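You operate a simulated robot arm through the tools that you are given. There is no shell and no other tool.

You run a simulated two-armed robot. Do the job below in one go: nothing can be reset, and whatever is moved stays where it is left.

TASK
Take the cream chip on the top of the trolley and put it away on the top of the usb mat. Then put the sachet on the top of the packing table away on the fixed second shelf from the bottom of the circle rack. Then set the charge rocker to 50 %. Do these in the order given.

It is judged by the outcome, as a careful person would: the job done as asked, and still so three seconds after it is handed in. It fails if anything else is knocked over, pushed out of place, dropped, spilled or broken.

THE ROBOT
Two 6-joint arms with two-finger parallel grippers on one trunk, on a base that drives. Base frame: it is fixed to the floor where the robot stands at the start and does not move with it; the origin is under the middle of the robot, x ahead of it, y to its left, z up. Readings come in m, degrees, newtons and seconds.
The left shoulder is at the start at [0.05, 0.17, 1.26], the right one opposite. Each reaches about 1.092 m from its shoulder. Places, roughly: charge rocker [1.9, -2.4, 0.9]; fixed second shelf of the circle rack [-1, 1.1, 0.4]; sachet [1.75, -2.25, 0.75]; top of the usb mat (23x16 cm) [-3.04, 3.04, 0.8]. Payload 1.57 kg a hand.
The tool frame of a hand sits at the grasp point between the pads (the TCP): z along the fingers, y along the line on which they close. The tips reach 0.03 m beyond it. The gripper opens to 0.08 m. The fingers are 0.017 m wide and 0.012 m thick; the gripper's body (0.04 by 0.082 m) begins 0.08 m behind the TCP.
Orientation is told as [roll, pitch, yaw] about the base's x, y, z axes, in that order, counted from this pose: with the fingers straight down and closing along the base's y, the tool's x points along the base's -x, its y along +y and its z along -z.

THE INTERFACE
- The arms move only by the tool apply_moves. It takes "left_series", "right_series" or both (then of equal length, played together; a hand with none holds still); each is a list of rows, each an object of numbers (a shift or turn left out is 0, a gripper value left out holds the last): "tx", "ty", "tz": the shift along the base's x, y, z in units of 25 mm (1.0 is 25 mm); "wx", "wy", "wz": the turn, a rotation vector about the base's x, y, z in units of 8 degrees (1.0 is 8 degrees). In form: [{"tx": .., "ty": .., "tz": .., "wx": .., "wy": .., "wz": ..}, ...]. A call has 1 to 20 rows; each row shifts and turns the commanded pose from where the row before left it. "left_hand" and "right_hand" are, for a hand that has rows, the gripper command, from -1 (shut) to 1 (fully open), values between in proportion, set as the call begins (left out, the last holds). A call with a number of a shift or a turn outside -1 to 1 is refused whole. A row lasts 0.2 s, in which the tool goes at most 0.05 m and 8.6 degrees; a call with a longer step from one row to the next is refused whole, and so is a gripper value outside its range. A pose out of reach is approached as far as the arm can. The call stops where the force on the tool passes 40 N (or 10 N more than at its start, if that is more) or the arm is blocked; 0.2 s more then pass. Each finger travels about 0.045 m/s and halts on what it meets, pressing with about 36 N; the grip force reading is that of the motor and also rises with nothing between the fingers. The clock runs only during rows and for 0.2 s after the last one: add rows that do not move to give the fingers time. It gives the time, the measured TCP pose, the force on the tool (base axes), the opening and the grip force at its end, in the units of the frame above (readings bear some noise), with the torque about the TCP (base axes, N m) and any sound that the robot's microphone picked up.
- Cameras (640 x 400 px; columns grow to the right, rows downward): "scene" is now at [0.0402, -0.0006, 1.8318]; the picture's right is [-0.02, -1.00, 0.00], its down [-0.72, 0.02, -0.70] and it looks along [0.70, -0.02, -0.72] (base axes); focal length 282 px, centre (320, 200). "left" rides on the left gripper at [0.072, 0.007, -0.122] in its tool frame; the picture's right is [-0.09, 1.00, 0.00], its down [-0.84, -0.08, -0.54] and it looks along [-0.54, -0.05, 0.84] (tool axes); focal length 238 px, centre (320, 200). "right" rides on the right gripper at [0.072, -0.007, -0.122] in its tool frame; the picture's right is [0.09, 1.00, 0.00], its down [-0.84, 0.08, -0.54] and it looks along [-0.54, 0.05, 0.84] (tool axes); focal length 238 px, centre (320, 200). There is no depth. A picture from a camera that has moved, and an enlarged one, comes with that camera's place and axes in the base frame and with its lens.
- get_image(camera): a new picture of that camera. It takes no simulated time.
- slide_trunk(by): slides the trunk up (or, below 0, down) by that many m; the arms and the scene camera ride with it, the base frame stays. It gives what a move gives, with no picture.
- steer(legs): drives the robot by 1 to 6 legs, each [ahead, left, turn to the left] in m, m and degrees, along the robot's own axes; the way and the turn of a leg run together, so that a leg with both is an arc; at most 1.5 m and 180 degrees a leg. The arms and the cameras ride along, it lands a little off, and it stops where it bumps. It gives what a move gives.
- head_to(pan, tilt): turns the head with the scene camera to pan (to the left, within 86 degrees either way) and tilt (down, from -29 to 69), counted from straight ahead of the robot. It gives what a move gives.
- zoom(camera, box): a new picture of the part [left, top, right, bottom] of that camera's present view, enlarged. It takes no simulated time.
- job_done(): hands the job in; it is judged then, once.

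Nothing tells you exact positions but the pictures and the camera data. Unless the task says otherwise, let go and move clear before handing in.

The tools are called after ">>>" as name(argument=value, ...) on one line, values as JSON. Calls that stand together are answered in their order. apply_moves: Moves the arms, as the interface text tells. Its arguments: {"type":"object","properties":{"left_series":{"type":"array","items":{"type":"object","properties":{"tx":{"type":"number"},"ty":{"type":"number"},"tz":{"type":"number"},"wx":{"type":"number"},"wy":{"type":"number"},"wz":{"type":"number"}}}},"left_hand":{"type":"number"},"right_series":{"type":"array","items":{"type":"object","properties":{"tx":{"type":"number"},"ty":{"type":"number"},"tz":{"type":"number"},"wx":{"type":"number"},"wy":{"type":"number"},"wz":{"type":"number"}}}},"right_hand":{"type":"number"}},"required":[]} The other tools are called the same way: slide_trunk (by) slides the trunk up or down; steer (legs) drives the base; head_to (pan, tilt) turns the head that bears the scene camera; get_image (camera) takes a picture; zoom (camera, box) takes an enlarged picture of a part of a camera's view; job_done () hands the job in.

At the start:

```text
clock: 0.0
left_position: [0.63, 0.1996, 1.1504]
left_tool_rot: [-0.1, 0.0, 0.1]
left_force: [-0.3, 0.1, 0.0]
left_moment: [0.0, 0.05, -0.02]
left_finger_gap: 0.0801
left_finger_force: 0.0
right_position: [0.4809, -0.3021, 1.1503]
right_tool_rot: [0.0, 0.0, 0.0]
right_force: [0.4, -1.2, 0.4]
right_moment: [0.02, -0.01, 0.0]
right_finger_gap: 0.0801
right_finger_force: 0.0
trunk travel left (down, up): [-0.875, 0.095]
robot x, y, heading: [0.0012, -0.0024, -0.2]
head pan, tilt: [-1.4, 45.9]
```

scene: 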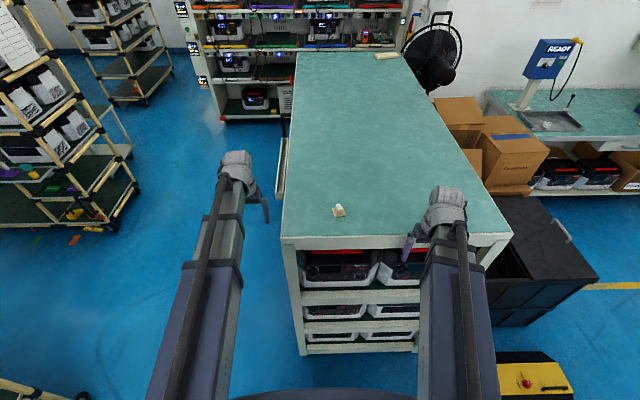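
right: 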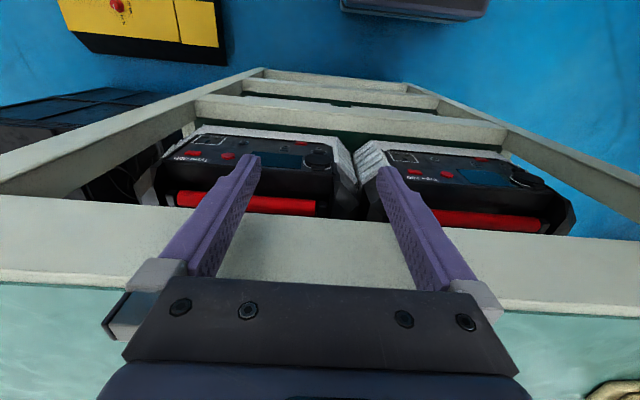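
left: 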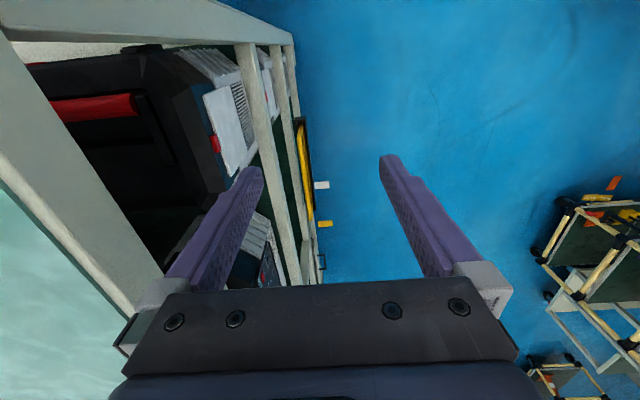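

I see a green-topped trolley ahead with a small cream object near its front edge. I'll zoom on it and look around first.

>>> zoom(camera="scene", box=[280, 170, 400, 245])

>>> zoom(camera="scene", box=[440, 0, 640, 125])

>>> zoom(camera="scene", box=[340, 20, 440, 82])

```text
5.33 times, centred on (340, 208) of scene
camera zoom: at [0.0402, -0.0006, 1.8318], right [-0.02, -1.0, 0.0], down [-0.72, 0.02, -0.7], along [0.7, -0.02, -0.72], focal length 1501 px, centre (213, 160)
```

zoom: 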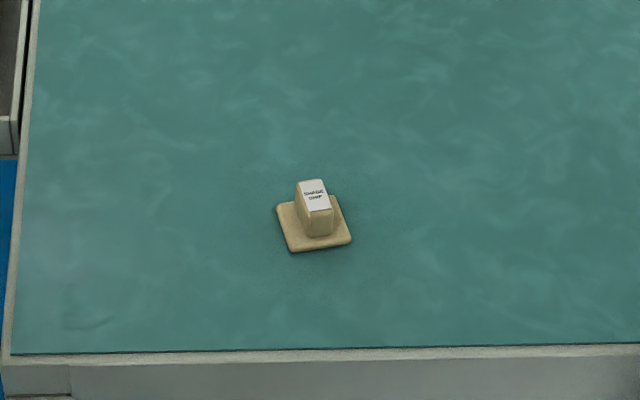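

```text
3.20 times, centred on (540, 62) of scene
camera zoom: at [0.0402, -0.0006, 1.8318], right [-0.02, -1.0, 0.0], down [-0.72, 0.02, -0.7], along [0.7, -0.02, -0.72], focal length 901 px, centre (-384, 640)
```

zoom: 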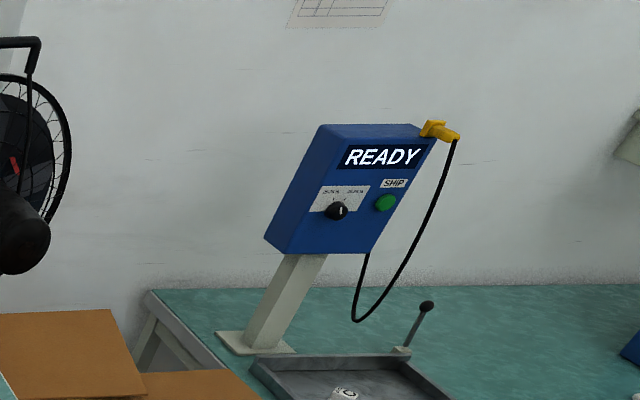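

```text
6.40 times, centred on (390, 51) of scene
camera zoom: at [0.0402, -0.0006, 1.8318], right [-0.02, -1.0, 0.0], down [-0.72, 0.02, -0.7], along [0.7, -0.02, -0.72], focal length 1802 px, centre (-128, 1154)
```

zoom: 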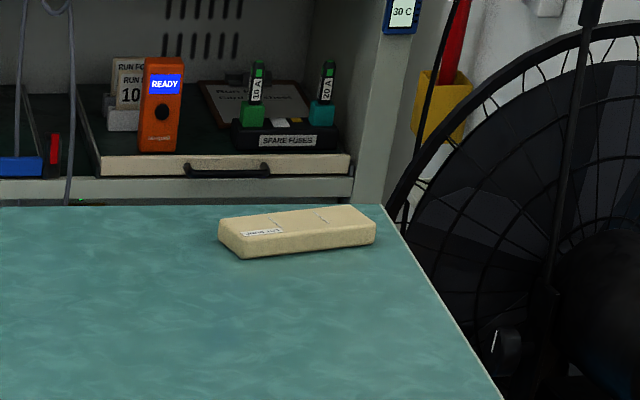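

There are two cream items on the trolley: a small one near and a bar at the far end. I'll read their labels and look around with the head.

>>> zoom(camera="scene", box=[326, 196, 350, 220])

>>> zoom(camera="scene", box=[370, 46, 402, 66])

>>> head_to(pan=-55, tilt=25)

>>> get_image(camera="scene")

>>> head_to(pan=80, tilt=25)

>>> get_image(camera="scene")

>>> head_to(pan=30, tilt=25)

>>> get_image(camera="scene")

```text
16.00 times, centred on (338, 208) of scene
camera zoom: at [0.0402, -0.0006, 1.8318], right [-0.02, -1.0, 0.0], down [-0.72, 0.02, -0.7], along [0.7, -0.02, -0.72], focal length 4504 px, centre (32, 72)
```

zoom: 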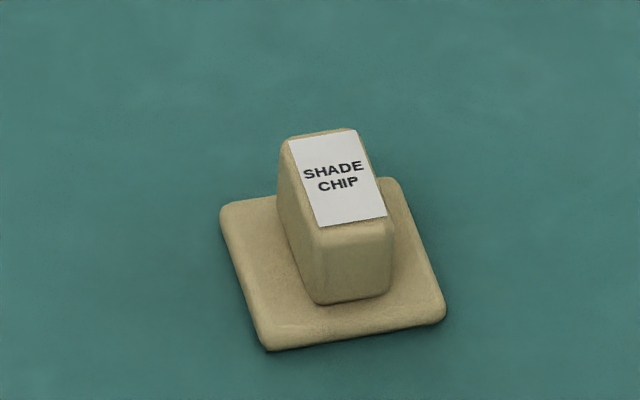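

```text
16.00 times, centred on (386, 56) of scene
camera zoom: at [0.0402, -0.0006, 1.8318], right [-0.02, -1.0, 0.0], down [-0.72, 0.02, -0.7], along [0.7, -0.02, -0.72], focal length 4504 px, centre (-736, 2504)
```

zoom: 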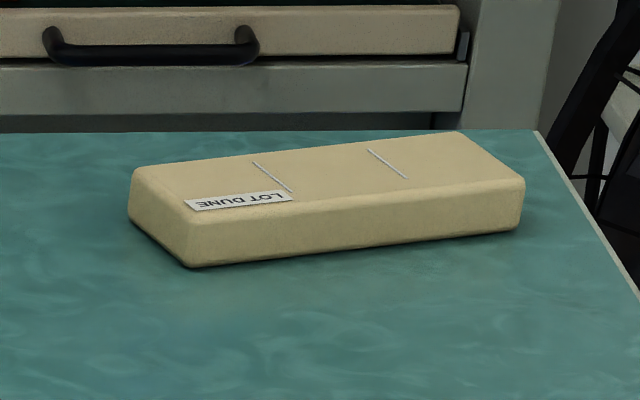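

```text
clock: 1.2
left_position: [0.6309, 0.1999, 1.1487]
left_tool_rot: [0.0, 0.0, 0.0]
left_force: [0.4, 0.6, -0.3]
left_moment: [-0.03, 0.03, 0.01]
left_finger_gap: 0.0801
left_finger_force: 0.1
right_position: [0.4815, -0.3023, 1.1504]
right_tool_rot: [0.0, 0.0, 0.1]
right_force: [-0.4, 0.0, 0.4]
right_moment: [0.0, 0.02, 0.02]
right_finger_gap: 0.0799
right_finger_force: 0.1
trunk travel left (down, up): [-0.875, 0.095]
robot x, y, heading: [-0.0004, 0.0013, -0.2]
head pan, tilt: [-55.0, 25.0]
```

```text
taken
camera scene: at [0.0125, -0.0741, 1.8636], right [-0.82, -0.57, 0.0], down [-0.24, 0.35, -0.91], along [0.52, -0.74, -0.42], focal length 282 px, centre (320, 200)
```

scene: 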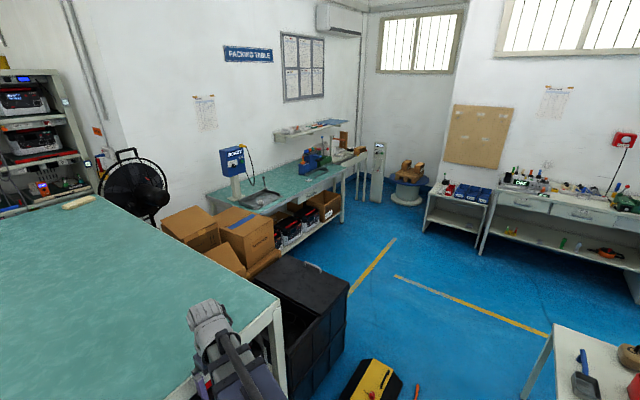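

```text
clock: 3.4
left_position: [0.6308, 0.1993, 1.1499]
left_tool_rot: [-0.1, 0.1, 0.0]
left_force: [-0.9, 0.3, 0.4]
left_moment: [0.0, 0.03, 0.0]
left_finger_gap: 0.0798
left_finger_force: 0.1
right_position: [0.4813, -0.302, 1.1495]
right_tool_rot: [0.0, 0.0, 0.1]
right_force: [-0.2, 0.1, 0.9]
right_moment: [-0.04, -0.03, 0.02]
right_finger_gap: 0.0798
right_finger_force: 0.1
trunk travel left (down, up): [-0.875, 0.095]
robot x, y, heading: [0.0021, -0.0008, 0.0]
head pan, tilt: [80.0, 25.0]
```

```text
taken
camera scene: at [-0.0243, 0.092, 1.8636], right [0.98, -0.17, 0.0], down [-0.07, -0.42, -0.91], along [0.16, 0.89, -0.42], focal length 282 px, centre (320, 200)
```

scene: 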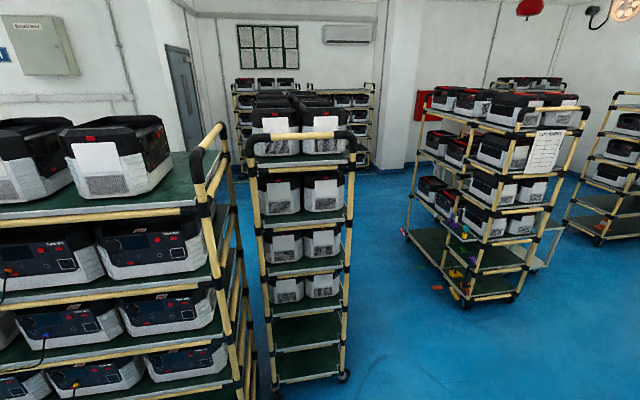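

```text
clock: 4.6
left_position: [0.6307, 0.2003, 1.1495]
left_tool_rot: [0.1, -0.1, 0.0]
left_force: [-1.1, 0.1, -0.5]
left_moment: [0.0, 0.01, 0.0]
left_finger_gap: 0.08
left_finger_force: 0.1
right_position: [0.4819, -0.302, 1.1481]
right_tool_rot: [-0.1, 0.0, 0.0]
right_force: [0.4, 0.1, -0.1]
right_moment: [0.0, 0.01, 0.04]
right_finger_gap: 0.08
right_finger_force: 0.1
trunk travel left (down, up): [-0.875, 0.095]
robot x, y, heading: [-0.002, 0.0057, -0.0]
head pan, tilt: [30.0, 25.0]
```

```text
taken
camera scene: at [0.0394, 0.0474, 1.8636], right [0.5, -0.87, 0.0], down [-0.37, -0.21, -0.91], along [0.78, 0.45, -0.42], focal length 282 px, centre (320, 200)
```

scene: 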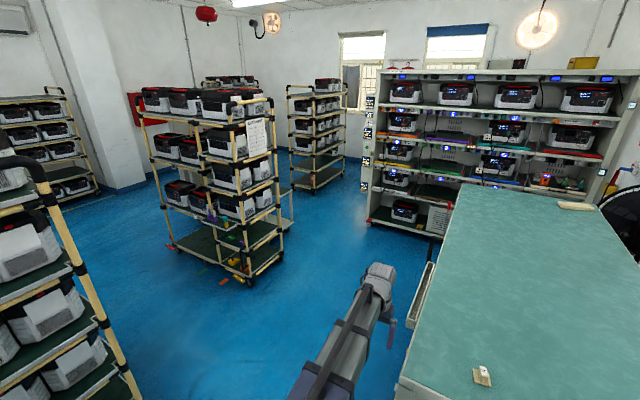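

The small "SHADE CHIP" looks like the target, and the trolley top seems high (around 1.2 m), so the grippers are beside or in front of it. I'll back the right hand off and raise it before looking again.

>>> apply_moves(right_series=[{"tx": -1}, {"tx": -1}, {"tz": 1}, {"tz": 1}, {"tz": 1}, {"tz": 1}, {"tz": 1}, {"tz": 1}, {"tz": 1}, {"tz": 1}, {"tz": 1}], right_hand=1)

>>> head_to(pan=0, tilt=55)

>>> get_image(camera="scene")

>>> get_image(camera="right")

```text
clock: 7.0
left_position: [0.6314, 0.2, 1.1501]
left_tool_rot: [0.1, 0.0, 0.0]
left_force: [-0.1, 0.2, -0.3]
left_moment: [0.0, 0.0, 0.02]
left_finger_gap: 0.0798
left_finger_force: 0.1
right_position: [0.4359, -0.3033, 1.1491]
right_tool_rot: [0.0, 0.0, 0.0]
right_force: [0.1, 0.4, 0.4]
right_moment: [0.02, 0.02, -0.03]
right_finger_gap: 0.0801
right_finger_force: 0.1
right hand out of reach, approached as far as the arm can: row 2, 3, 4, 5, 6, 7, 8, 9, 10, 11
trunk travel left (down, up): [-0.875, 0.095]
robot x, y, heading: [-0.0004, 0.0018, 0.0]
head pan, tilt: [30.0, 25.0]
```

```text
clock: 7.9
left_position: [0.6307, 0.2002, 1.1497]
left_tool_rot: [0.1, 0.0, -0.1]
left_force: [-0.1, -0.8, 0.1]
left_moment: [0.03, 0.01, -0.01]
left_finger_gap: 0.0802
left_finger_force: 0.1
right_position: [0.4359, -0.3038, 1.1506]
right_tool_rot: [0.0, 0.0, 0.0]
right_force: [0.7, -0.5, -0.3]
right_moment: [0.0, 0.01, 0.0]
right_finger_gap: 0.0799
right_finger_force: 0.0
trunk travel left (down, up): [-0.875, 0.095]
robot x, y, heading: [0.0005, -0.0015, 0.1]
head pan, tilt: [0.0, 55.0]
```

```text
taken
camera scene: at [0.0318, 0.0014, 1.8197], right [0.0, -1.0, 0.0], down [-0.82, 0.0, -0.57], along [0.57, 0.0, -0.82], focal length 282 px, centre (320, 200)
```

scene: 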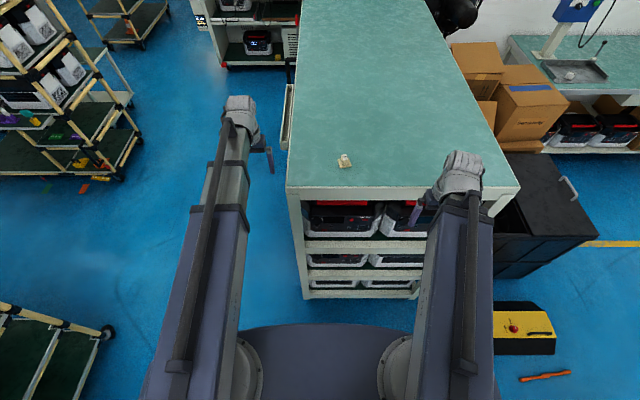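

```text
taken
camera right: at [0.3631, -0.3103, 1.2719], right [-0.09, 1.0, 0.0], down [0.84, 0.08, 0.54], along [0.54, 0.05, -0.84], focal length 238 px, centre (320, 200)
```

right: 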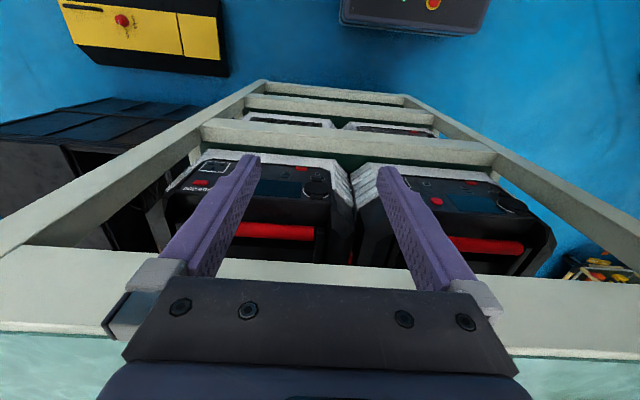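

The trolley top is about z≈1.2 with its front edge at x≈0.52. The right hand was at its near limit, so I'll move it slightly forward and then up.

>>> apply_moves(right_series=[{"tx": 0.6}, {"tz": 1}, {"tz": 1}])

```text
clock: 8.7
left_position: [0.6314, 0.1996, 1.1488]
left_tool_rot: [0.0, -0.1, 0.0]
left_force: [0.8, 0.6, 0.6]
left_moment: [0.0, 0.03, -0.01]
left_finger_gap: 0.0802
left_finger_force: 0.1
right_position: [0.4523, -0.3039, 1.1493]
right_tool_rot: [0.0, 0.1, -0.1]
right_force: [0.1, 0.0, 0.6]
right_moment: [-0.01, 0.01, -0.01]
right_finger_gap: 0.0801
right_finger_force: 0.1
right hand out of reach, approached as far as the arm can: row 2, 3
trunk travel left (down, up): [-0.875, 0.095]
robot x, y, heading: [-0.0004, 0.0033, 0.1]
head pan, tilt: [0.0, 55.0]
```

Raising is blocked by reach this close to the body. I'll check both sides and behind as far as possible before backing up the base.

>>> head_to(pan=86, tilt=50)

>>> get_image(camera="scene")

>>> head_to(pan=-86, tilt=50)

>>> get_image(camera="scene")

>>> head_to(pan=-86, tilt=20)

>>> get_image(camera="scene")

```text
clock: 10.3
left_position: [0.6317, 0.2003, 1.1496]
left_tool_rot: [0.0, 0.1, 0.0]
left_force: [-0.4, -0.2, 0.0]
left_moment: [-0.01, 0.01, -0.01]
left_finger_gap: 0.0801
left_finger_force: 0.0
right_position: [0.4509, -0.3042, 1.1508]
right_tool_rot: [0.1, 0.0, 0.0]
right_force: [0.4, 0.2, 0.6]
right_moment: [0.0, -0.04, -0.01]
right_finger_gap: 0.0799
right_finger_force: 0.0
trunk travel left (down, up): [-0.875, 0.095]
robot x, y, heading: [-0.0012, -0.0001, -0.0]
head pan, tilt: [85.9, 50.0]
```

```text
taken
camera scene: at [-0.0349, 0.0781, 1.8261], right [1.0, -0.07, 0.0], down [-0.05, -0.76, -0.64], along [0.05, 0.64, -0.77], focal length 282 px, centre (320, 200)
```

scene: 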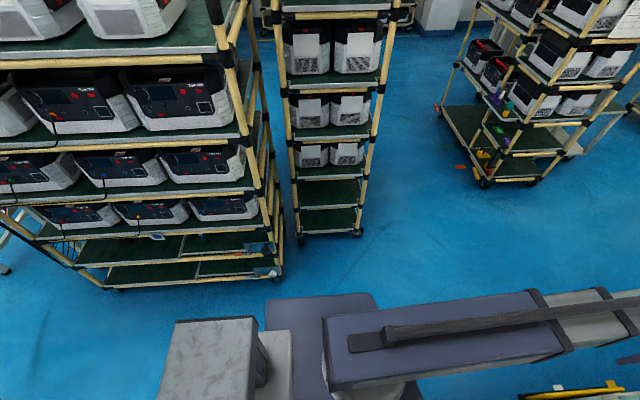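

```text
clock: 12.9
left_position: [0.6325, 0.2005, 1.1493]
left_tool_rot: [0.0, 0.0, 0.0]
left_force: [0.5, -0.7, 0.2]
left_moment: [0.0, -0.01, 0.0]
left_finger_gap: 0.0801
left_finger_force: 0.0
right_position: [0.4518, -0.3036, 1.1501]
right_tool_rot: [0.0, 0.1, 0.0]
right_force: [0.4, 0.0, -0.9]
right_moment: [-0.02, 0.01, -0.03]
right_finger_gap: 0.0798
right_finger_force: 0.0
trunk travel left (down, up): [-0.875, 0.095]
robot x, y, heading: [0.002, -0.0021, -0.1]
head pan, tilt: [-85.9, 50.0]
```

```text
taken
camera scene: at [-0.0349, -0.0755, 1.8261], right [-1.0, -0.07, 0.0], down [-0.05, 0.76, -0.64], along [0.05, -0.64, -0.77], focal length 282 px, centre (320, 200)
```

scene: 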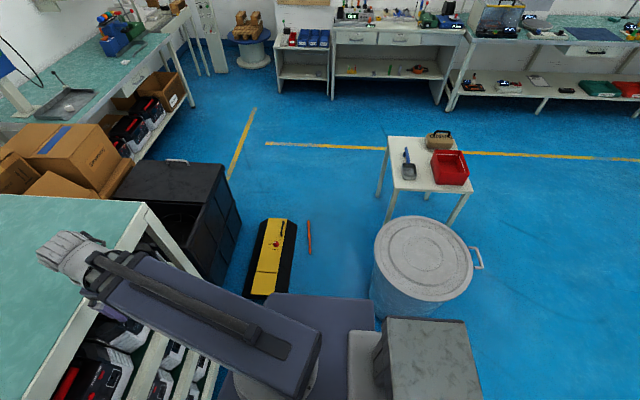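

```text
clock: 13.9
left_position: [0.6312, 0.2, 1.1501]
left_tool_rot: [0.0, 0.0, 0.0]
left_force: [0.3, 0.4, 0.6]
left_moment: [-0.02, -0.02, 0.01]
left_finger_gap: 0.0801
left_finger_force: 0.0
right_position: [0.4518, -0.3042, 1.151]
right_tool_rot: [0.0, 0.0, 0.0]
right_force: [-0.8, 0.7, -0.6]
right_moment: [0.01, 0.0, 0.0]
right_finger_gap: 0.0799
right_finger_force: 0.0
trunk travel left (down, up): [-0.875, 0.095]
robot x, y, heading: [-0.0015, -0.0004, 0.0]
head pan, tilt: [-85.9, 20.0]
```

```text
taken
camera scene: at [-0.0338, -0.0916, 1.8716], right [-1.0, -0.07, 0.0], down [-0.02, 0.34, -0.94], along [0.07, -0.94, -0.34], focal length 282 px, centre (320, 200)
```

scene: 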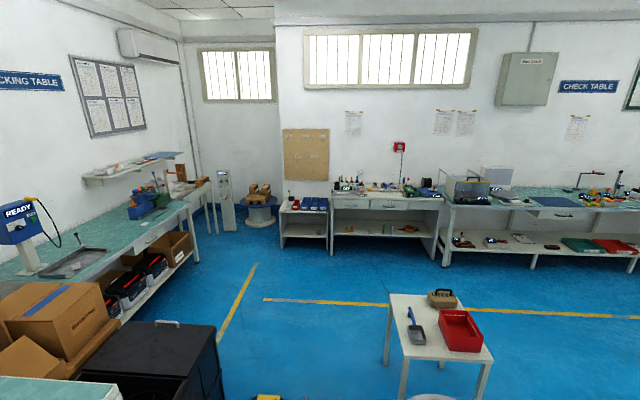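

The right side rear has a pot nearby, so I won't back up blind. The left hand is clear beside the trolley with more room, so I'll raise it and use it for the chip.

>>> apply_moves(left_series=[{"tz": 1}, {"tz": 1}, {"tz": 1}, {"tz": 1}, {"tz": 1}, {"tz": 1}, {"tz": 1}, {"tz": 1}], left_hand=1)

>>> head_to(pan=0, tilt=50)

>>> get_image(camera="left")

>>> get_image(camera="scene")

```text
clock: 15.7
left_position: [0.6309, 0.1999, 1.1498]
left_tool_rot: [0.0, -0.1, 0.0]
left_force: [-0.1, -0.8, -0.1]
left_moment: [-0.02, 0.0, -0.02]
left_finger_gap: 0.0801
left_finger_force: 0.2
left hand out of reach, approached as far as the arm can: row 1, 2, 3, 4, 5, 6, 7, 8
right_position: [0.4514, -0.303, 1.1506]
right_tool_rot: [0.1, 0.0, 0.0]
right_force: [-0.2, -0.1, 0.0]
right_moment: [-0.01, -0.02, 0.01]
right_finger_gap: 0.0799
right_finger_force: 0.1
trunk travel left (down, up): [-0.875, 0.095]
robot x, y, heading: [-0.0017, -0.0002, -0.2]
head pan, tilt: [-85.9, 20.0]
```

```text
clock: 17.3
left_position: [0.6313, 0.2001, 1.1491]
left_tool_rot: [0.0, 0.0, 0.0]
left_force: [0.8, -0.1, -0.3]
left_moment: [-0.02, -0.01, 0.02]
left_finger_gap: 0.0799
left_finger_force: 0.1
right_position: [0.4512, -0.3035, 1.1503]
right_tool_rot: [-0.1, 0.0, -0.1]
right_force: [0.4, 0.9, 0.3]
right_moment: [-0.03, -0.01, 0.0]
right_finger_gap: 0.0799
right_finger_force: 0.1
trunk travel left (down, up): [-0.875, 0.095]
robot x, y, heading: [0.0008, 0.0011, 0.3]
head pan, tilt: [0.0, 50.0]
```

```text
taken
camera left: at [0.5589, 0.2064, 1.2714], right [0.09, 1.0, 0.0], down [0.84, -0.08, 0.54], along [0.54, -0.05, -0.84], focal length 238 px, centre (320, 200)
```

left: 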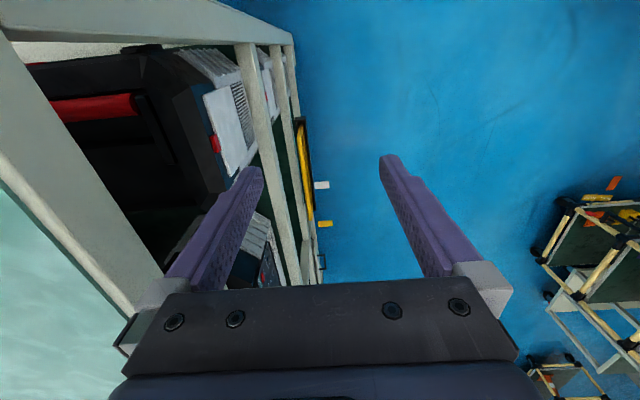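

```text
taken
camera scene: at [0.0366, 0.0012, 1.8262], right [0.0, -1.0, 0.0], down [-0.77, 0.0, -0.64], along [0.64, 0.0, -0.77], focal length 282 px, centre (320, 200)
```

scene: 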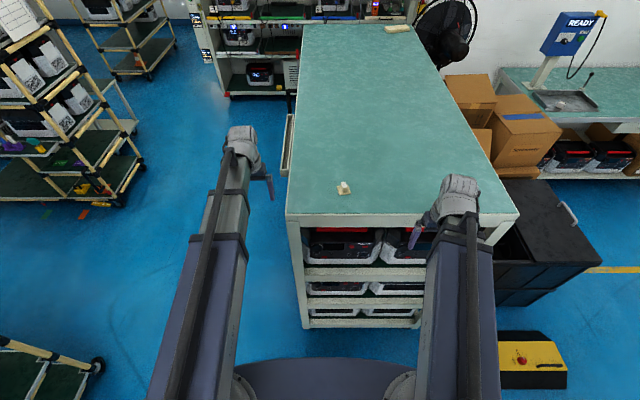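

Neither hand can go higher while pointing straight down, likely a wrist limit relative to the shoulder. I'll raise the trunk fully and then test with the fingers tilted forward.

>>> slide_trunk(by=0.094)

>>> apply_moves(left_series=[{"wy": -1}, {"wy": -1}, {"wy": -1}, {"tz": 1}, {"tz": 1}, {"tz": 1}])

>>> get_image(camera="scene")

>>> get_image(camera="left")

```text
clock: 18.6
left_position: [0.6318, 0.1993, 1.2441]
left_tool_rot: [0.0, 0.1, 0.0]
left_force: [-0.3, -0.6, -0.1]
left_moment: [0.01, 0.02, 0.03]
left_finger_gap: 0.0801
left_finger_force: 0.0
right_position: [0.4507, -0.3035, 1.2438]
right_tool_rot: [0.0, 0.0, 0.0]
right_force: [-0.2, -0.5, 0.0]
right_moment: [0.04, 0.0, 0.02]
right_finger_gap: 0.0801
right_finger_force: 0.1
trunk travel left (down, up): [-0.969, 0.001]
robot x, y, heading: [-0.0023, 0.0018, 0.2]
head pan, tilt: [0.0, 50.0]
```

```text
clock: 19.9
left_position: [0.6305, 0.2002, 1.2627]
left_tool_rot: [0.0, -24.0, -0.1]
left_force: [-0.1, 0.4, -0.1]
left_moment: [0.02, 0.0, 0.0]
left_finger_gap: 0.0798
left_finger_force: 0.0
left hand out of reach, approached as far as the arm can: row 2, 3, 4, 5, 6
right_position: [0.4507, -0.3035, 1.2452]
right_tool_rot: [0.0, 0.0, 0.0]
right_force: [-0.9, 0.4, -0.2]
right_moment: [-0.01, -0.01, 0.03]
right_finger_gap: 0.0803
right_finger_force: 0.2
trunk travel left (down, up): [-0.969, 0.001]
robot x, y, heading: [0.0002, -0.0025, 0.0]
head pan, tilt: [0.0, 50.0]
```

```text
taken
camera scene: at [0.0366, 0.0013, 1.9201], right [0.0, -1.0, 0.0], down [-0.77, 0.0, -0.64], along [0.64, 0.0, -0.77], focal length 282 px, centre (320, 200)
```

scene: 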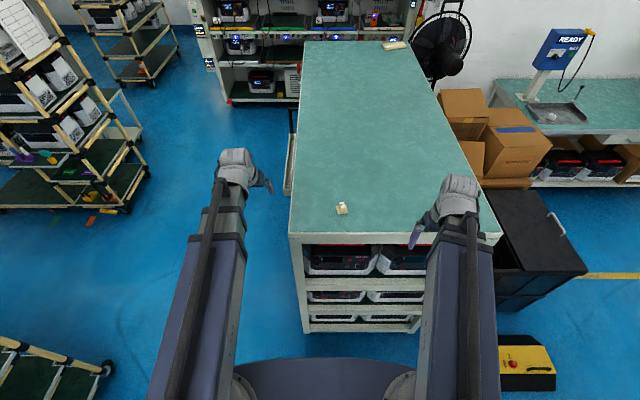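

```text
taken
camera left: at [0.515, 0.2065, 1.3446], right [0.08, 1.0, 0.04], down [0.54, -0.08, 0.84], along [0.84, -0.05, -0.55], focal length 238 px, centre (320, 200)
```

left: 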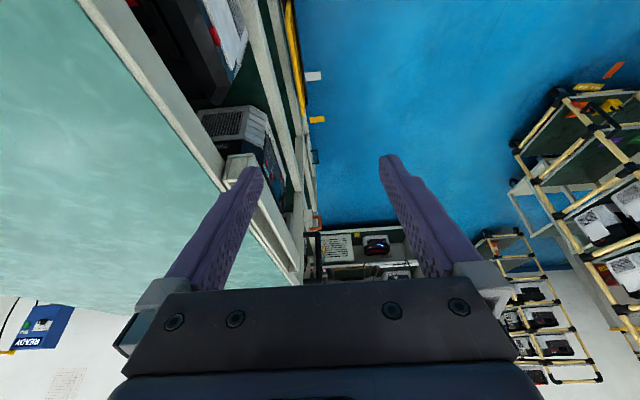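

Chip estimate is (0.586, -0.065), top of trolley about 1.2. I'll probe what moves let the left hand go higher, staying beside the trolley.

>>> apply_moves(left_series=[{"tx": 1}, {"tx": 1}, {"tx": 1}, {"tx": 1}, {"tz": 1}, {"tz": 1}, {"tz": 1}, {"tz": 1}])

```text
clock: 21.8
left_position: [0.7321, 0.202, 1.2624]
left_tool_rot: [0.0, -24.0, 0.0]
left_force: [0.1, 0.3, 0.3]
left_moment: [-0.01, 0.0, -0.04]
left_finger_gap: 0.0799
left_finger_force: 0.0
left hand out of reach, approached as far as the arm can: row 5, 6, 7, 8
right_position: [0.4513, -0.3042, 1.2435]
right_tool_rot: [0.0, 0.0, 0.1]
right_force: [-0.2, -0.2, 0.7]
right_moment: [0.01, 0.0, 0.01]
right_finger_gap: 0.0798
right_finger_force: 0.1
trunk travel left (down, up): [-0.969, 0.001]
robot x, y, heading: [-0.0006, 0.0014, -0.0]
head pan, tilt: [0.0, 50.0]
```

The height limit seems tied to wrist height, so more forward tilt gives more clearance. I'll pitch to about -48° and rise.

>>> apply_moves(left_series=[{"wy": -1}, {"wy": -1}, {"wy": -1}, {"tz": 1}, {"tz": 1}, {"tz": 1}, {"tz": 1}])

>>> get_image(camera="scene")

```text
clock: 23.4
left_position: [0.7324, 0.2019, 1.3159]
left_tool_rot: [-0.1, -48.0, 0.0]
left_force: [0.4, -0.9, -0.6]
left_moment: [-0.01, -0.01, 0.01]
left_finger_gap: 0.0802
left_finger_force: 0.1
left hand out of reach, approached as far as the arm can: row 1, 2, 3, 4, 5, 6, 7
right_position: [0.4514, -0.3044, 1.2436]
right_tool_rot: [0.1, 0.0, 0.0]
right_force: [-0.1, -0.7, 0.3]
right_moment: [0.05, 0.04, -0.04]
right_finger_gap: 0.0801
right_finger_force: 0.1
trunk travel left (down, up): [-0.969, 0.001]
robot x, y, heading: [-0.0006, -0.0005, 0.0]
head pan, tilt: [0.0, 50.0]
```

```text
taken
camera scene: at [0.0367, 0.0013, 1.9201], right [0.0, -1.0, 0.0], down [-0.77, 0.0, -0.64], along [0.64, 0.0, -0.77], focal length 282 px, centre (320, 200)
```

scene: 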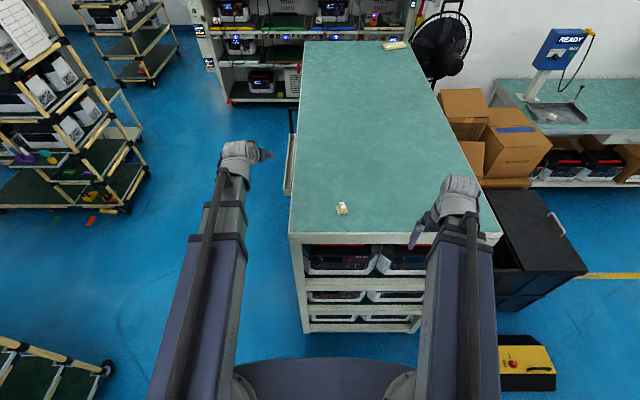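

The ceiling is a wrist-height limit (about 1.459), so a tilted grasp works. I'll yaw +16° to match the chip and bring the left hand over the trolley partway, then check with its camera.

>>> apply_moves(left_series=[{"tx": -1, "wz": 0.5}, {"tx": -1, "wz": 0.5}, {"tx": -1, "wz": 0.5}, {"tx": -1, "wz": 0.5}, {"tx": -1, "ty": -1}, {"tx": -1, "ty": -1}, {"tx": -1, "ty": -1}, {"tx": -1, "ty": -1}, {"ty": -1}, {"ty": -1}])

>>> get_image(camera="left")

>>> get_image(camera="scene")

```text
clock: 25.6
left_position: [0.5942, 0.0374, 1.3161]
left_tool_rot: [0.1, -48.0, 16.0]
left_force: [-0.1, -0.1, 0.2]
left_moment: [0.0, -0.03, 0.04]
left_finger_gap: 0.08
left_finger_force: 0.0
left hand out of reach, approached as far as the arm can: row 5, 6, 7, 8
right_position: [0.451, -0.304, 1.2437]
right_tool_rot: [0.1, 0.0, 0.1]
right_force: [0.3, 0.4, 0.4]
right_moment: [-0.01, -0.02, -0.01]
right_finger_gap: 0.0801
right_finger_force: 0.0
trunk travel left (down, up): [-0.969, 0.001]
robot x, y, heading: [-0.0012, -0.0034, 0.3]
head pan, tilt: [0.0, 50.0]
```

```text
taken
camera left: at [0.4585, 0.0044, 1.3443], right [-0.22, 0.97, 0.07], down [0.17, -0.03, 0.98], along [0.96, 0.22, -0.16], focal length 238 px, centre (320, 200)
```

left: 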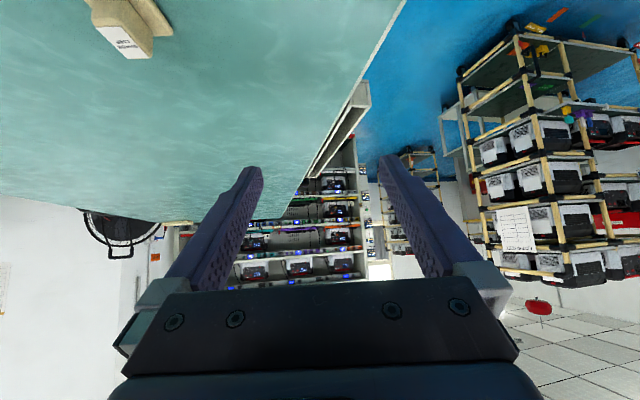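

```text
taken
camera scene: at [0.0366, 0.0005, 1.9201], right [0.0, -1.0, 0.0], down [-0.77, 0.0, -0.64], along [0.64, 0.0, -0.77], focal length 282 px, centre (320, 200)
```

scene: 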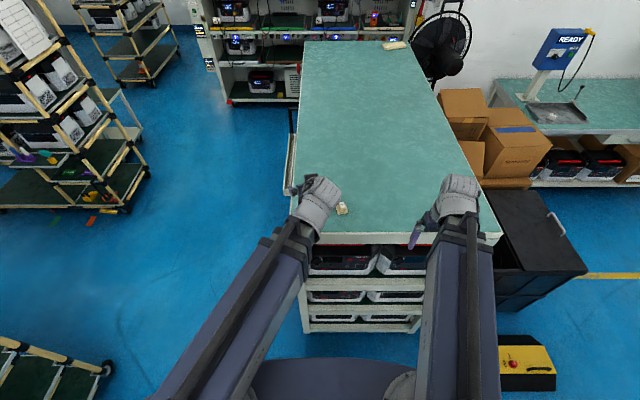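

The chip is where I estimated. I'll shift right so the hand lines up with it and pull back for a better view.

>>> apply_moves(left_series=[{"ty": -1}, {"ty": -1}, {"ty": -1}, {"ty": -1}, {"tx": -1}, {"tx": -0.6}, {"wy": 1}])

>>> get_image(camera="left")

>>> zoom(camera="scene", box=[290, 170, 390, 240])

```text
clock: 27.1
left_position: [0.554, -0.0644, 1.2951]
left_tool_rot: [2.9, -40.2, 13.9]
left_force: [0.1, -0.7, -1.0]
left_moment: [0.0, -0.01, -0.06]
left_finger_gap: 0.0802
left_finger_force: 0.1
left hand out of reach, approached as far as the arm can: row 7
right_position: [0.4525, -0.3043, 1.2429]
right_tool_rot: [0.1, 0.0, 0.0]
right_force: [0.3, 0.1, 0.9]
right_moment: [-0.01, -0.01, 0.01]
right_finger_gap: 0.0798
right_finger_force: 0.2
trunk travel left (down, up): [-0.969, 0.001]
robot x, y, heading: [0.0037, 0.0017, 0.0]
head pan, tilt: [0.0, 50.0]
```

```text
taken
camera left: at [0.4239, -0.0962, 1.3422], right [-0.2, 0.97, 0.1], down [0.31, -0.03, 0.95], along [0.93, 0.22, -0.29], focal length 238 px, centre (320, 200)
```

left: 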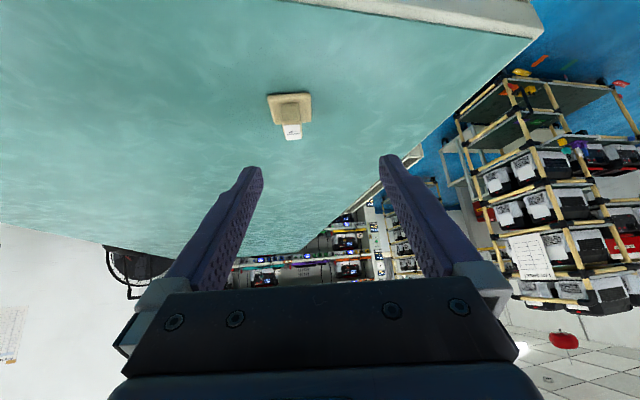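

```text
5.71 times, centred on (340, 205) of scene
camera zoom: at [0.0378, 0.0014, 1.9201], right [0.0, -1.0, 0.0], down [-0.77, 0.0, -0.64], along [0.64, 0.0, -0.77], focal length 1608 px, centre (206, 171)
```

zoom: 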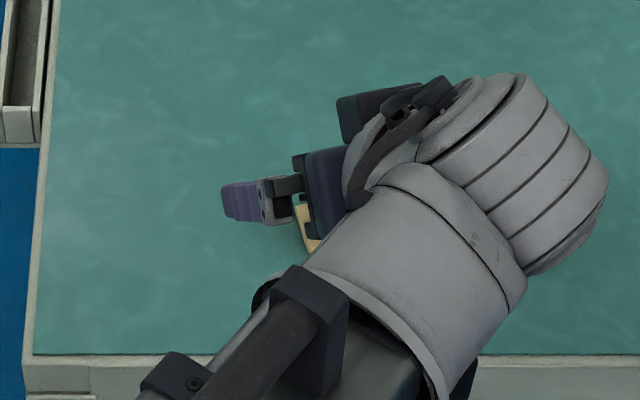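

The chip sits at about (0.606, -0.073), base near z≈1.195. I'll correct the small roll error and descend partway along the approach, then check alignment.

>>> apply_moves(left_series=[{"tx": 0.3, "ty": -0.37, "tz": -0.66}, {"tx": 0.34, "ty": -0.37, "tz": -0.66, "wx": -0.27, "wy": -0.05, "wz": 0.03}, {}])

>>> get_image(camera="left")

>>> zoom(camera="left", box=[220, 80, 420, 205])

```text
clock: 27.9
left_position: [0.571, -0.0813, 1.2954]
left_tool_rot: [0.0, -40.1, 16.0]
left_force: [-0.3, 1.0, -0.2]
left_moment: [0.0, -0.02, 0.0]
left_finger_gap: 0.0801
left_finger_force: 0.0
left hand out of reach, approached as far as the arm can: row 1, 2
right_position: [0.4521, -0.3038, 1.2435]
right_tool_rot: [0.0, 0.0, 0.0]
right_force: [0.2, 1.0, -0.3]
right_moment: [-0.02, 0.02, 0.01]
right_finger_gap: 0.0799
right_finger_force: 0.1
trunk travel left (down, up): [-0.969, 0.001]
robot x, y, heading: [0.0033, -0.0022, 0.3]
head pan, tilt: [0.0, 50.0]
```

```text
taken
camera left: at [0.4397, -0.1133, 1.3421], right [-0.21, 0.98, 0.06], down [0.3, 0.01, 0.95], along [0.93, 0.22, -0.3], focal length 238 px, centre (320, 200)
```

left: 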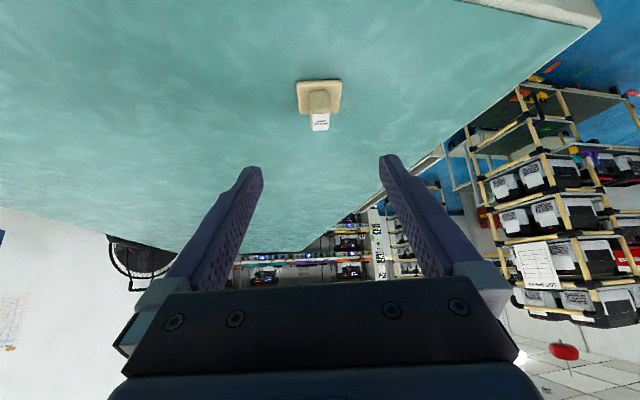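

```text
3.20 times, centred on (320, 142) of left
camera zoom: at [0.4397, -0.1133, 1.3421], right [-0.21, 0.98, 0.06], down [0.3, 0.01, 0.95], along [0.93, 0.22, -0.3], focal length 763 px, centre (320, 384)
```

zoom: 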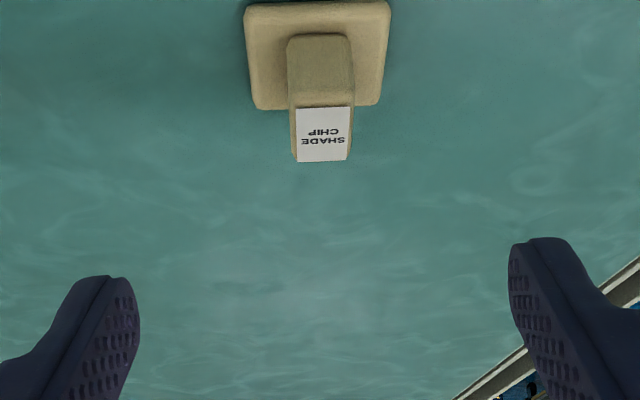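

It turns out the arm's height is set by the trunk (SCARA-like), with lateral alignment and yaw already good. I'll move forward 2 cm and lower the trunk partway.

>>> apply_moves(left_series=[{"tx": 0.78, "ty": 0.23}, {}])

>>> slide_trunk(by=-0.04)

>>> get_image(camera="left")

>>> get_image(camera="right")

```text
clock: 28.6
left_position: [0.5892, -0.0775, 1.2956]
left_tool_rot: [0.0, -40.1, 16.1]
left_force: [0.1, 0.2, -1.1]
left_moment: [-0.04, -0.01, -0.03]
left_finger_gap: 0.0801
left_finger_force: 0.1
right_position: [0.451, -0.3038, 1.2435]
right_tool_rot: [0.0, 0.1, 0.0]
right_force: [0.3, 0.3, 0.3]
right_moment: [-0.04, -0.02, -0.01]
right_finger_gap: 0.0799
right_finger_force: 0.1
trunk travel left (down, up): [-0.969, 0.001]
robot x, y, heading: [-0.0006, -0.0005, -0.2]
head pan, tilt: [0.0, 50.0]
```

```text
clock: 29.4
left_position: [0.5896, -0.0783, 1.2552]
left_tool_rot: [-0.1, -40.1, 16.1]
left_force: [-1.2, -0.5, 0.2]
left_moment: [-0.01, -0.01, -0.01]
left_finger_gap: 0.0798
left_finger_force: 0.0
right_position: [0.4518, -0.3036, 1.2028]
right_tool_rot: [0.0, 0.0, 0.1]
right_force: [0.9, 0.9, -0.4]
right_moment: [0.0, 0.0, 0.0]
right_finger_gap: 0.08
right_finger_force: 0.0
trunk travel left (down, up): [-0.929, 0.041]
robot x, y, heading: [-0.0033, 0.0018, 0.2]
head pan, tilt: [0.0, 50.0]
```

```text
taken
camera left: at [0.4591, -0.1086, 1.3021], right [-0.21, 0.98, 0.06], down [0.3, 0.01, 0.95], along [0.93, 0.22, -0.3], focal length 238 px, centre (320, 200)
```

left: 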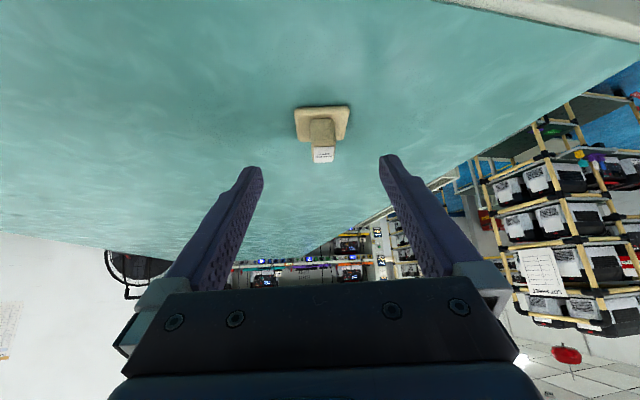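

```text
taken
camera right: at [0.3788, -0.3103, 1.3259], right [-0.09, 1.0, 0.0], down [0.84, 0.08, 0.54], along [0.54, 0.05, -0.84], focal length 238 px, centre (320, 200)
```

right: 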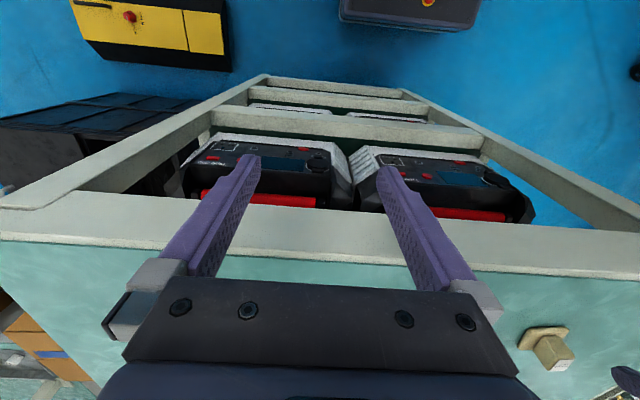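

Triangulation puts the chip base at (0.603, -0.070, 1.197). I'll lower another 2.2 cm and close the left fingers on the knob.

>>> slide_trunk(by=-0.022)

>>> get_image(camera="left")

>>> zoom(camera="left", box=[220, 80, 420, 205])

>>> zoom(camera="right", box=[440, 250, 640, 375])

```text
clock: 30.1
left_position: [0.5898, -0.0763, 1.2321]
left_tool_rot: [0.0, -40.2, 16.2]
left_force: [0.9, 0.3, 0.3]
left_moment: [-0.01, -0.03, 0.02]
left_finger_gap: 0.0799
left_finger_force: 0.0
right_position: [0.4501, -0.3046, 1.182]
right_tool_rot: [-0.1, 0.1, 0.0]
right_force: [-0.4, 0.0, 0.0]
right_moment: [0.02, -0.01, 0.04]
right_finger_gap: 0.0799
right_finger_force: 0.0
trunk travel left (down, up): [-0.907, 0.063]
robot x, y, heading: [0.0033, 0.0027, -0.2]
head pan, tilt: [0.0, 50.0]
```

```text
taken
camera left: at [0.459, -0.1086, 1.2801], right [-0.21, 0.98, 0.06], down [0.3, 0.01, 0.95], along [0.93, 0.22, -0.3], focal length 238 px, centre (320, 200)
```

left: 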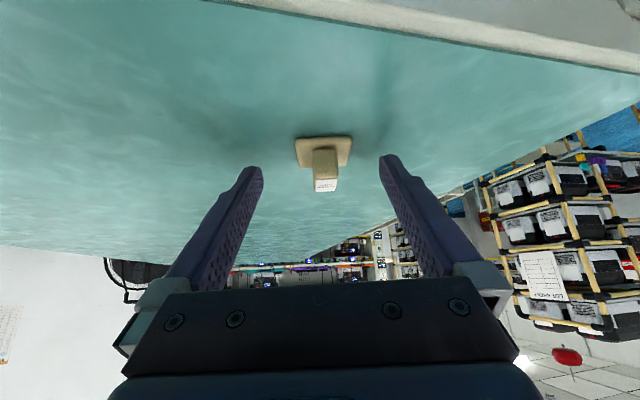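

```text
3.20 times, centred on (320, 142) of left
camera zoom: at [0.459, -0.1086, 1.2801], right [-0.21, 0.98, 0.06], down [0.3, 0.01, 0.95], along [0.93, 0.22, -0.3], focal length 763 px, centre (320, 384)
```

zoom: 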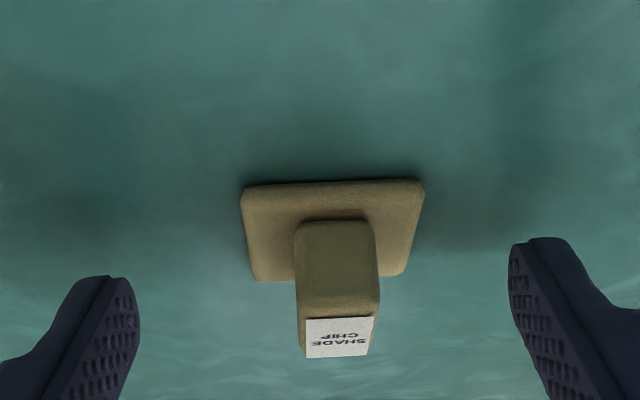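

```text
3.20 times, centred on (540, 312) of right
camera zoom: at [0.3787, -0.3103, 1.3039], right [-0.09, 1.0, 0.0], down [0.84, 0.08, 0.54], along [0.54, 0.05, -0.84], focal length 763 px, centre (-384, -160)
```

zoom: 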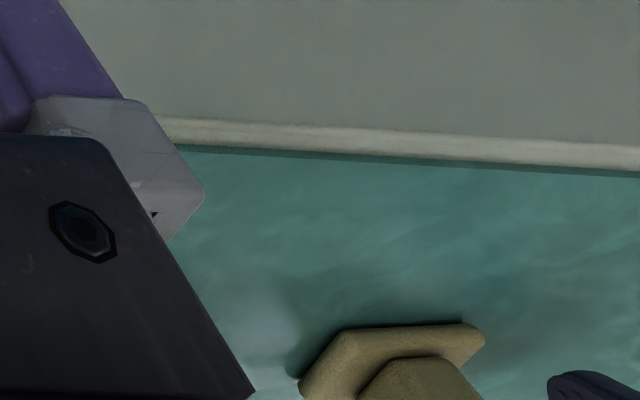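

The fingertips straddle the knob but a bit shallow and 3–4 mm off-centre. I'll nudge forward and left, then close.

>>> apply_moves(left_series=[{"tx": 0.19, "ty": 0.2, "wz": -0.25}, {}])

>>> apply_moves(left_series=[{}, {}, {}, {}, {}, {}, {}], left_hand=-1)

>>> zoom(camera="left", box=[220, 80, 420, 205])

```text
clock: 30.7
left_position: [0.5943, -0.0721, 1.2349]
left_tool_rot: [0.1, -40.1, 14.0]
left_force: [0.1, 0.2, -0.4]
left_moment: [0.01, 0.02, -0.01]
left_finger_gap: 0.0797
left_finger_force: 0.0
right_position: [0.4512, -0.3041, 1.1822]
right_tool_rot: [0.0, 0.1, 0.0]
right_force: [-0.3, 0.2, 0.7]
right_moment: [-0.01, -0.02, 0.04]
right_finger_gap: 0.08
right_finger_force: 0.0
trunk travel left (down, up): [-0.907, 0.063]
robot x, y, heading: [-0.0036, -0.002, 0.3]
head pan, tilt: [0.0, 50.0]
```

```text
clock: 32.3
left_position: [0.5939, -0.0724, 1.2341]
left_tool_rot: [0.0, -40.1, 14.1]
left_force: [0.6, 1.2, 14.3]
left_moment: [-0.1, 0.13, 0.05]
left_finger_gap: 0.0144
left_finger_force: 30.8
right_position: [0.4505, -0.304, 1.1834]
right_tool_rot: [0.0, -0.1, 0.1]
right_force: [0.0, 0.3, 0.2]
right_moment: [0.01, 0.01, 0.02]
right_finger_gap: 0.0799
right_finger_force: 0.1
trunk travel left (down, up): [-0.907, 0.063]
robot x, y, heading: [0.0035, 0.0001, -0.3]
head pan, tilt: [0.0, 50.0]
```

```text
3.20 times, centred on (320, 142) of left
camera zoom: at [0.4626, -0.0984, 1.2807], right [-0.17, 0.98, 0.06], down [0.3, 0.0, 0.95], along [0.94, 0.18, -0.29], focal length 763 px, centre (320, 384)
```

zoom: 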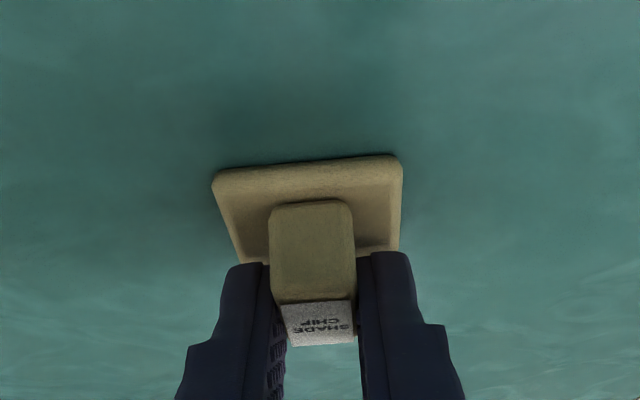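

The knob is gripped (gap 14 mm). I'll lift with the trunk and check.

>>> slide_trunk(by=0.062)

>>> get_image(camera="left")

>>> get_image(camera="scene")

```text
clock: 33.3
left_position: [0.5934, -0.0717, 1.2954]
left_tool_rot: [0.0, -40.0, 14.0]
left_force: [0.9, -0.3, -0.5]
left_moment: [0.0, 0.02, 0.04]
left_finger_gap: 0.0143
left_finger_force: 30.6
right_position: [0.4518, -0.3039, 1.2435]
right_tool_rot: [0.0, 0.0, 0.1]
right_force: [0.8, -1.5, -0.2]
right_moment: [-0.01, 0.0, 0.03]
right_finger_gap: 0.08
right_finger_force: 0.1
trunk travel left (down, up): [-0.969, 0.001]
robot x, y, heading: [0.0021, 0.0019, -0.3]
head pan, tilt: [0.0, 50.0]
```

```text
taken
camera left: at [0.463, -0.099, 1.3421], right [-0.17, 0.98, 0.06], down [0.3, 0.0, 0.95], along [0.94, 0.18, -0.3], focal length 238 px, centre (320, 200)
```

left: 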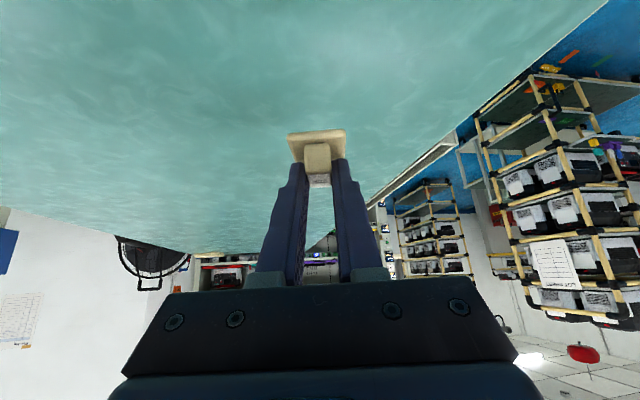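

```text
taken
camera scene: at [0.0366, 0.0012, 1.9201], right [0.0, -1.0, 0.0], down [-0.77, 0.0, -0.64], along [0.64, 0.0, -0.77], focal length 282 px, centre (320, 200)
```

scene: 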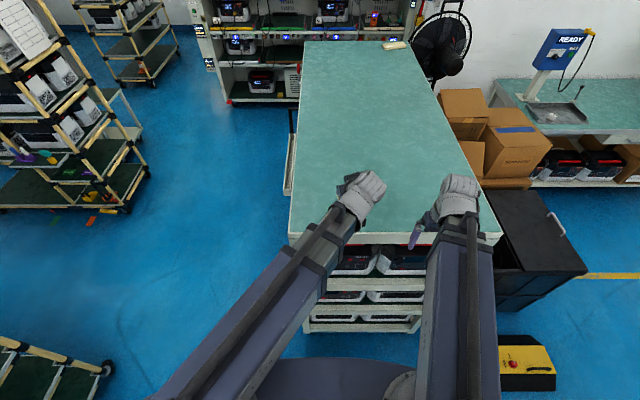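

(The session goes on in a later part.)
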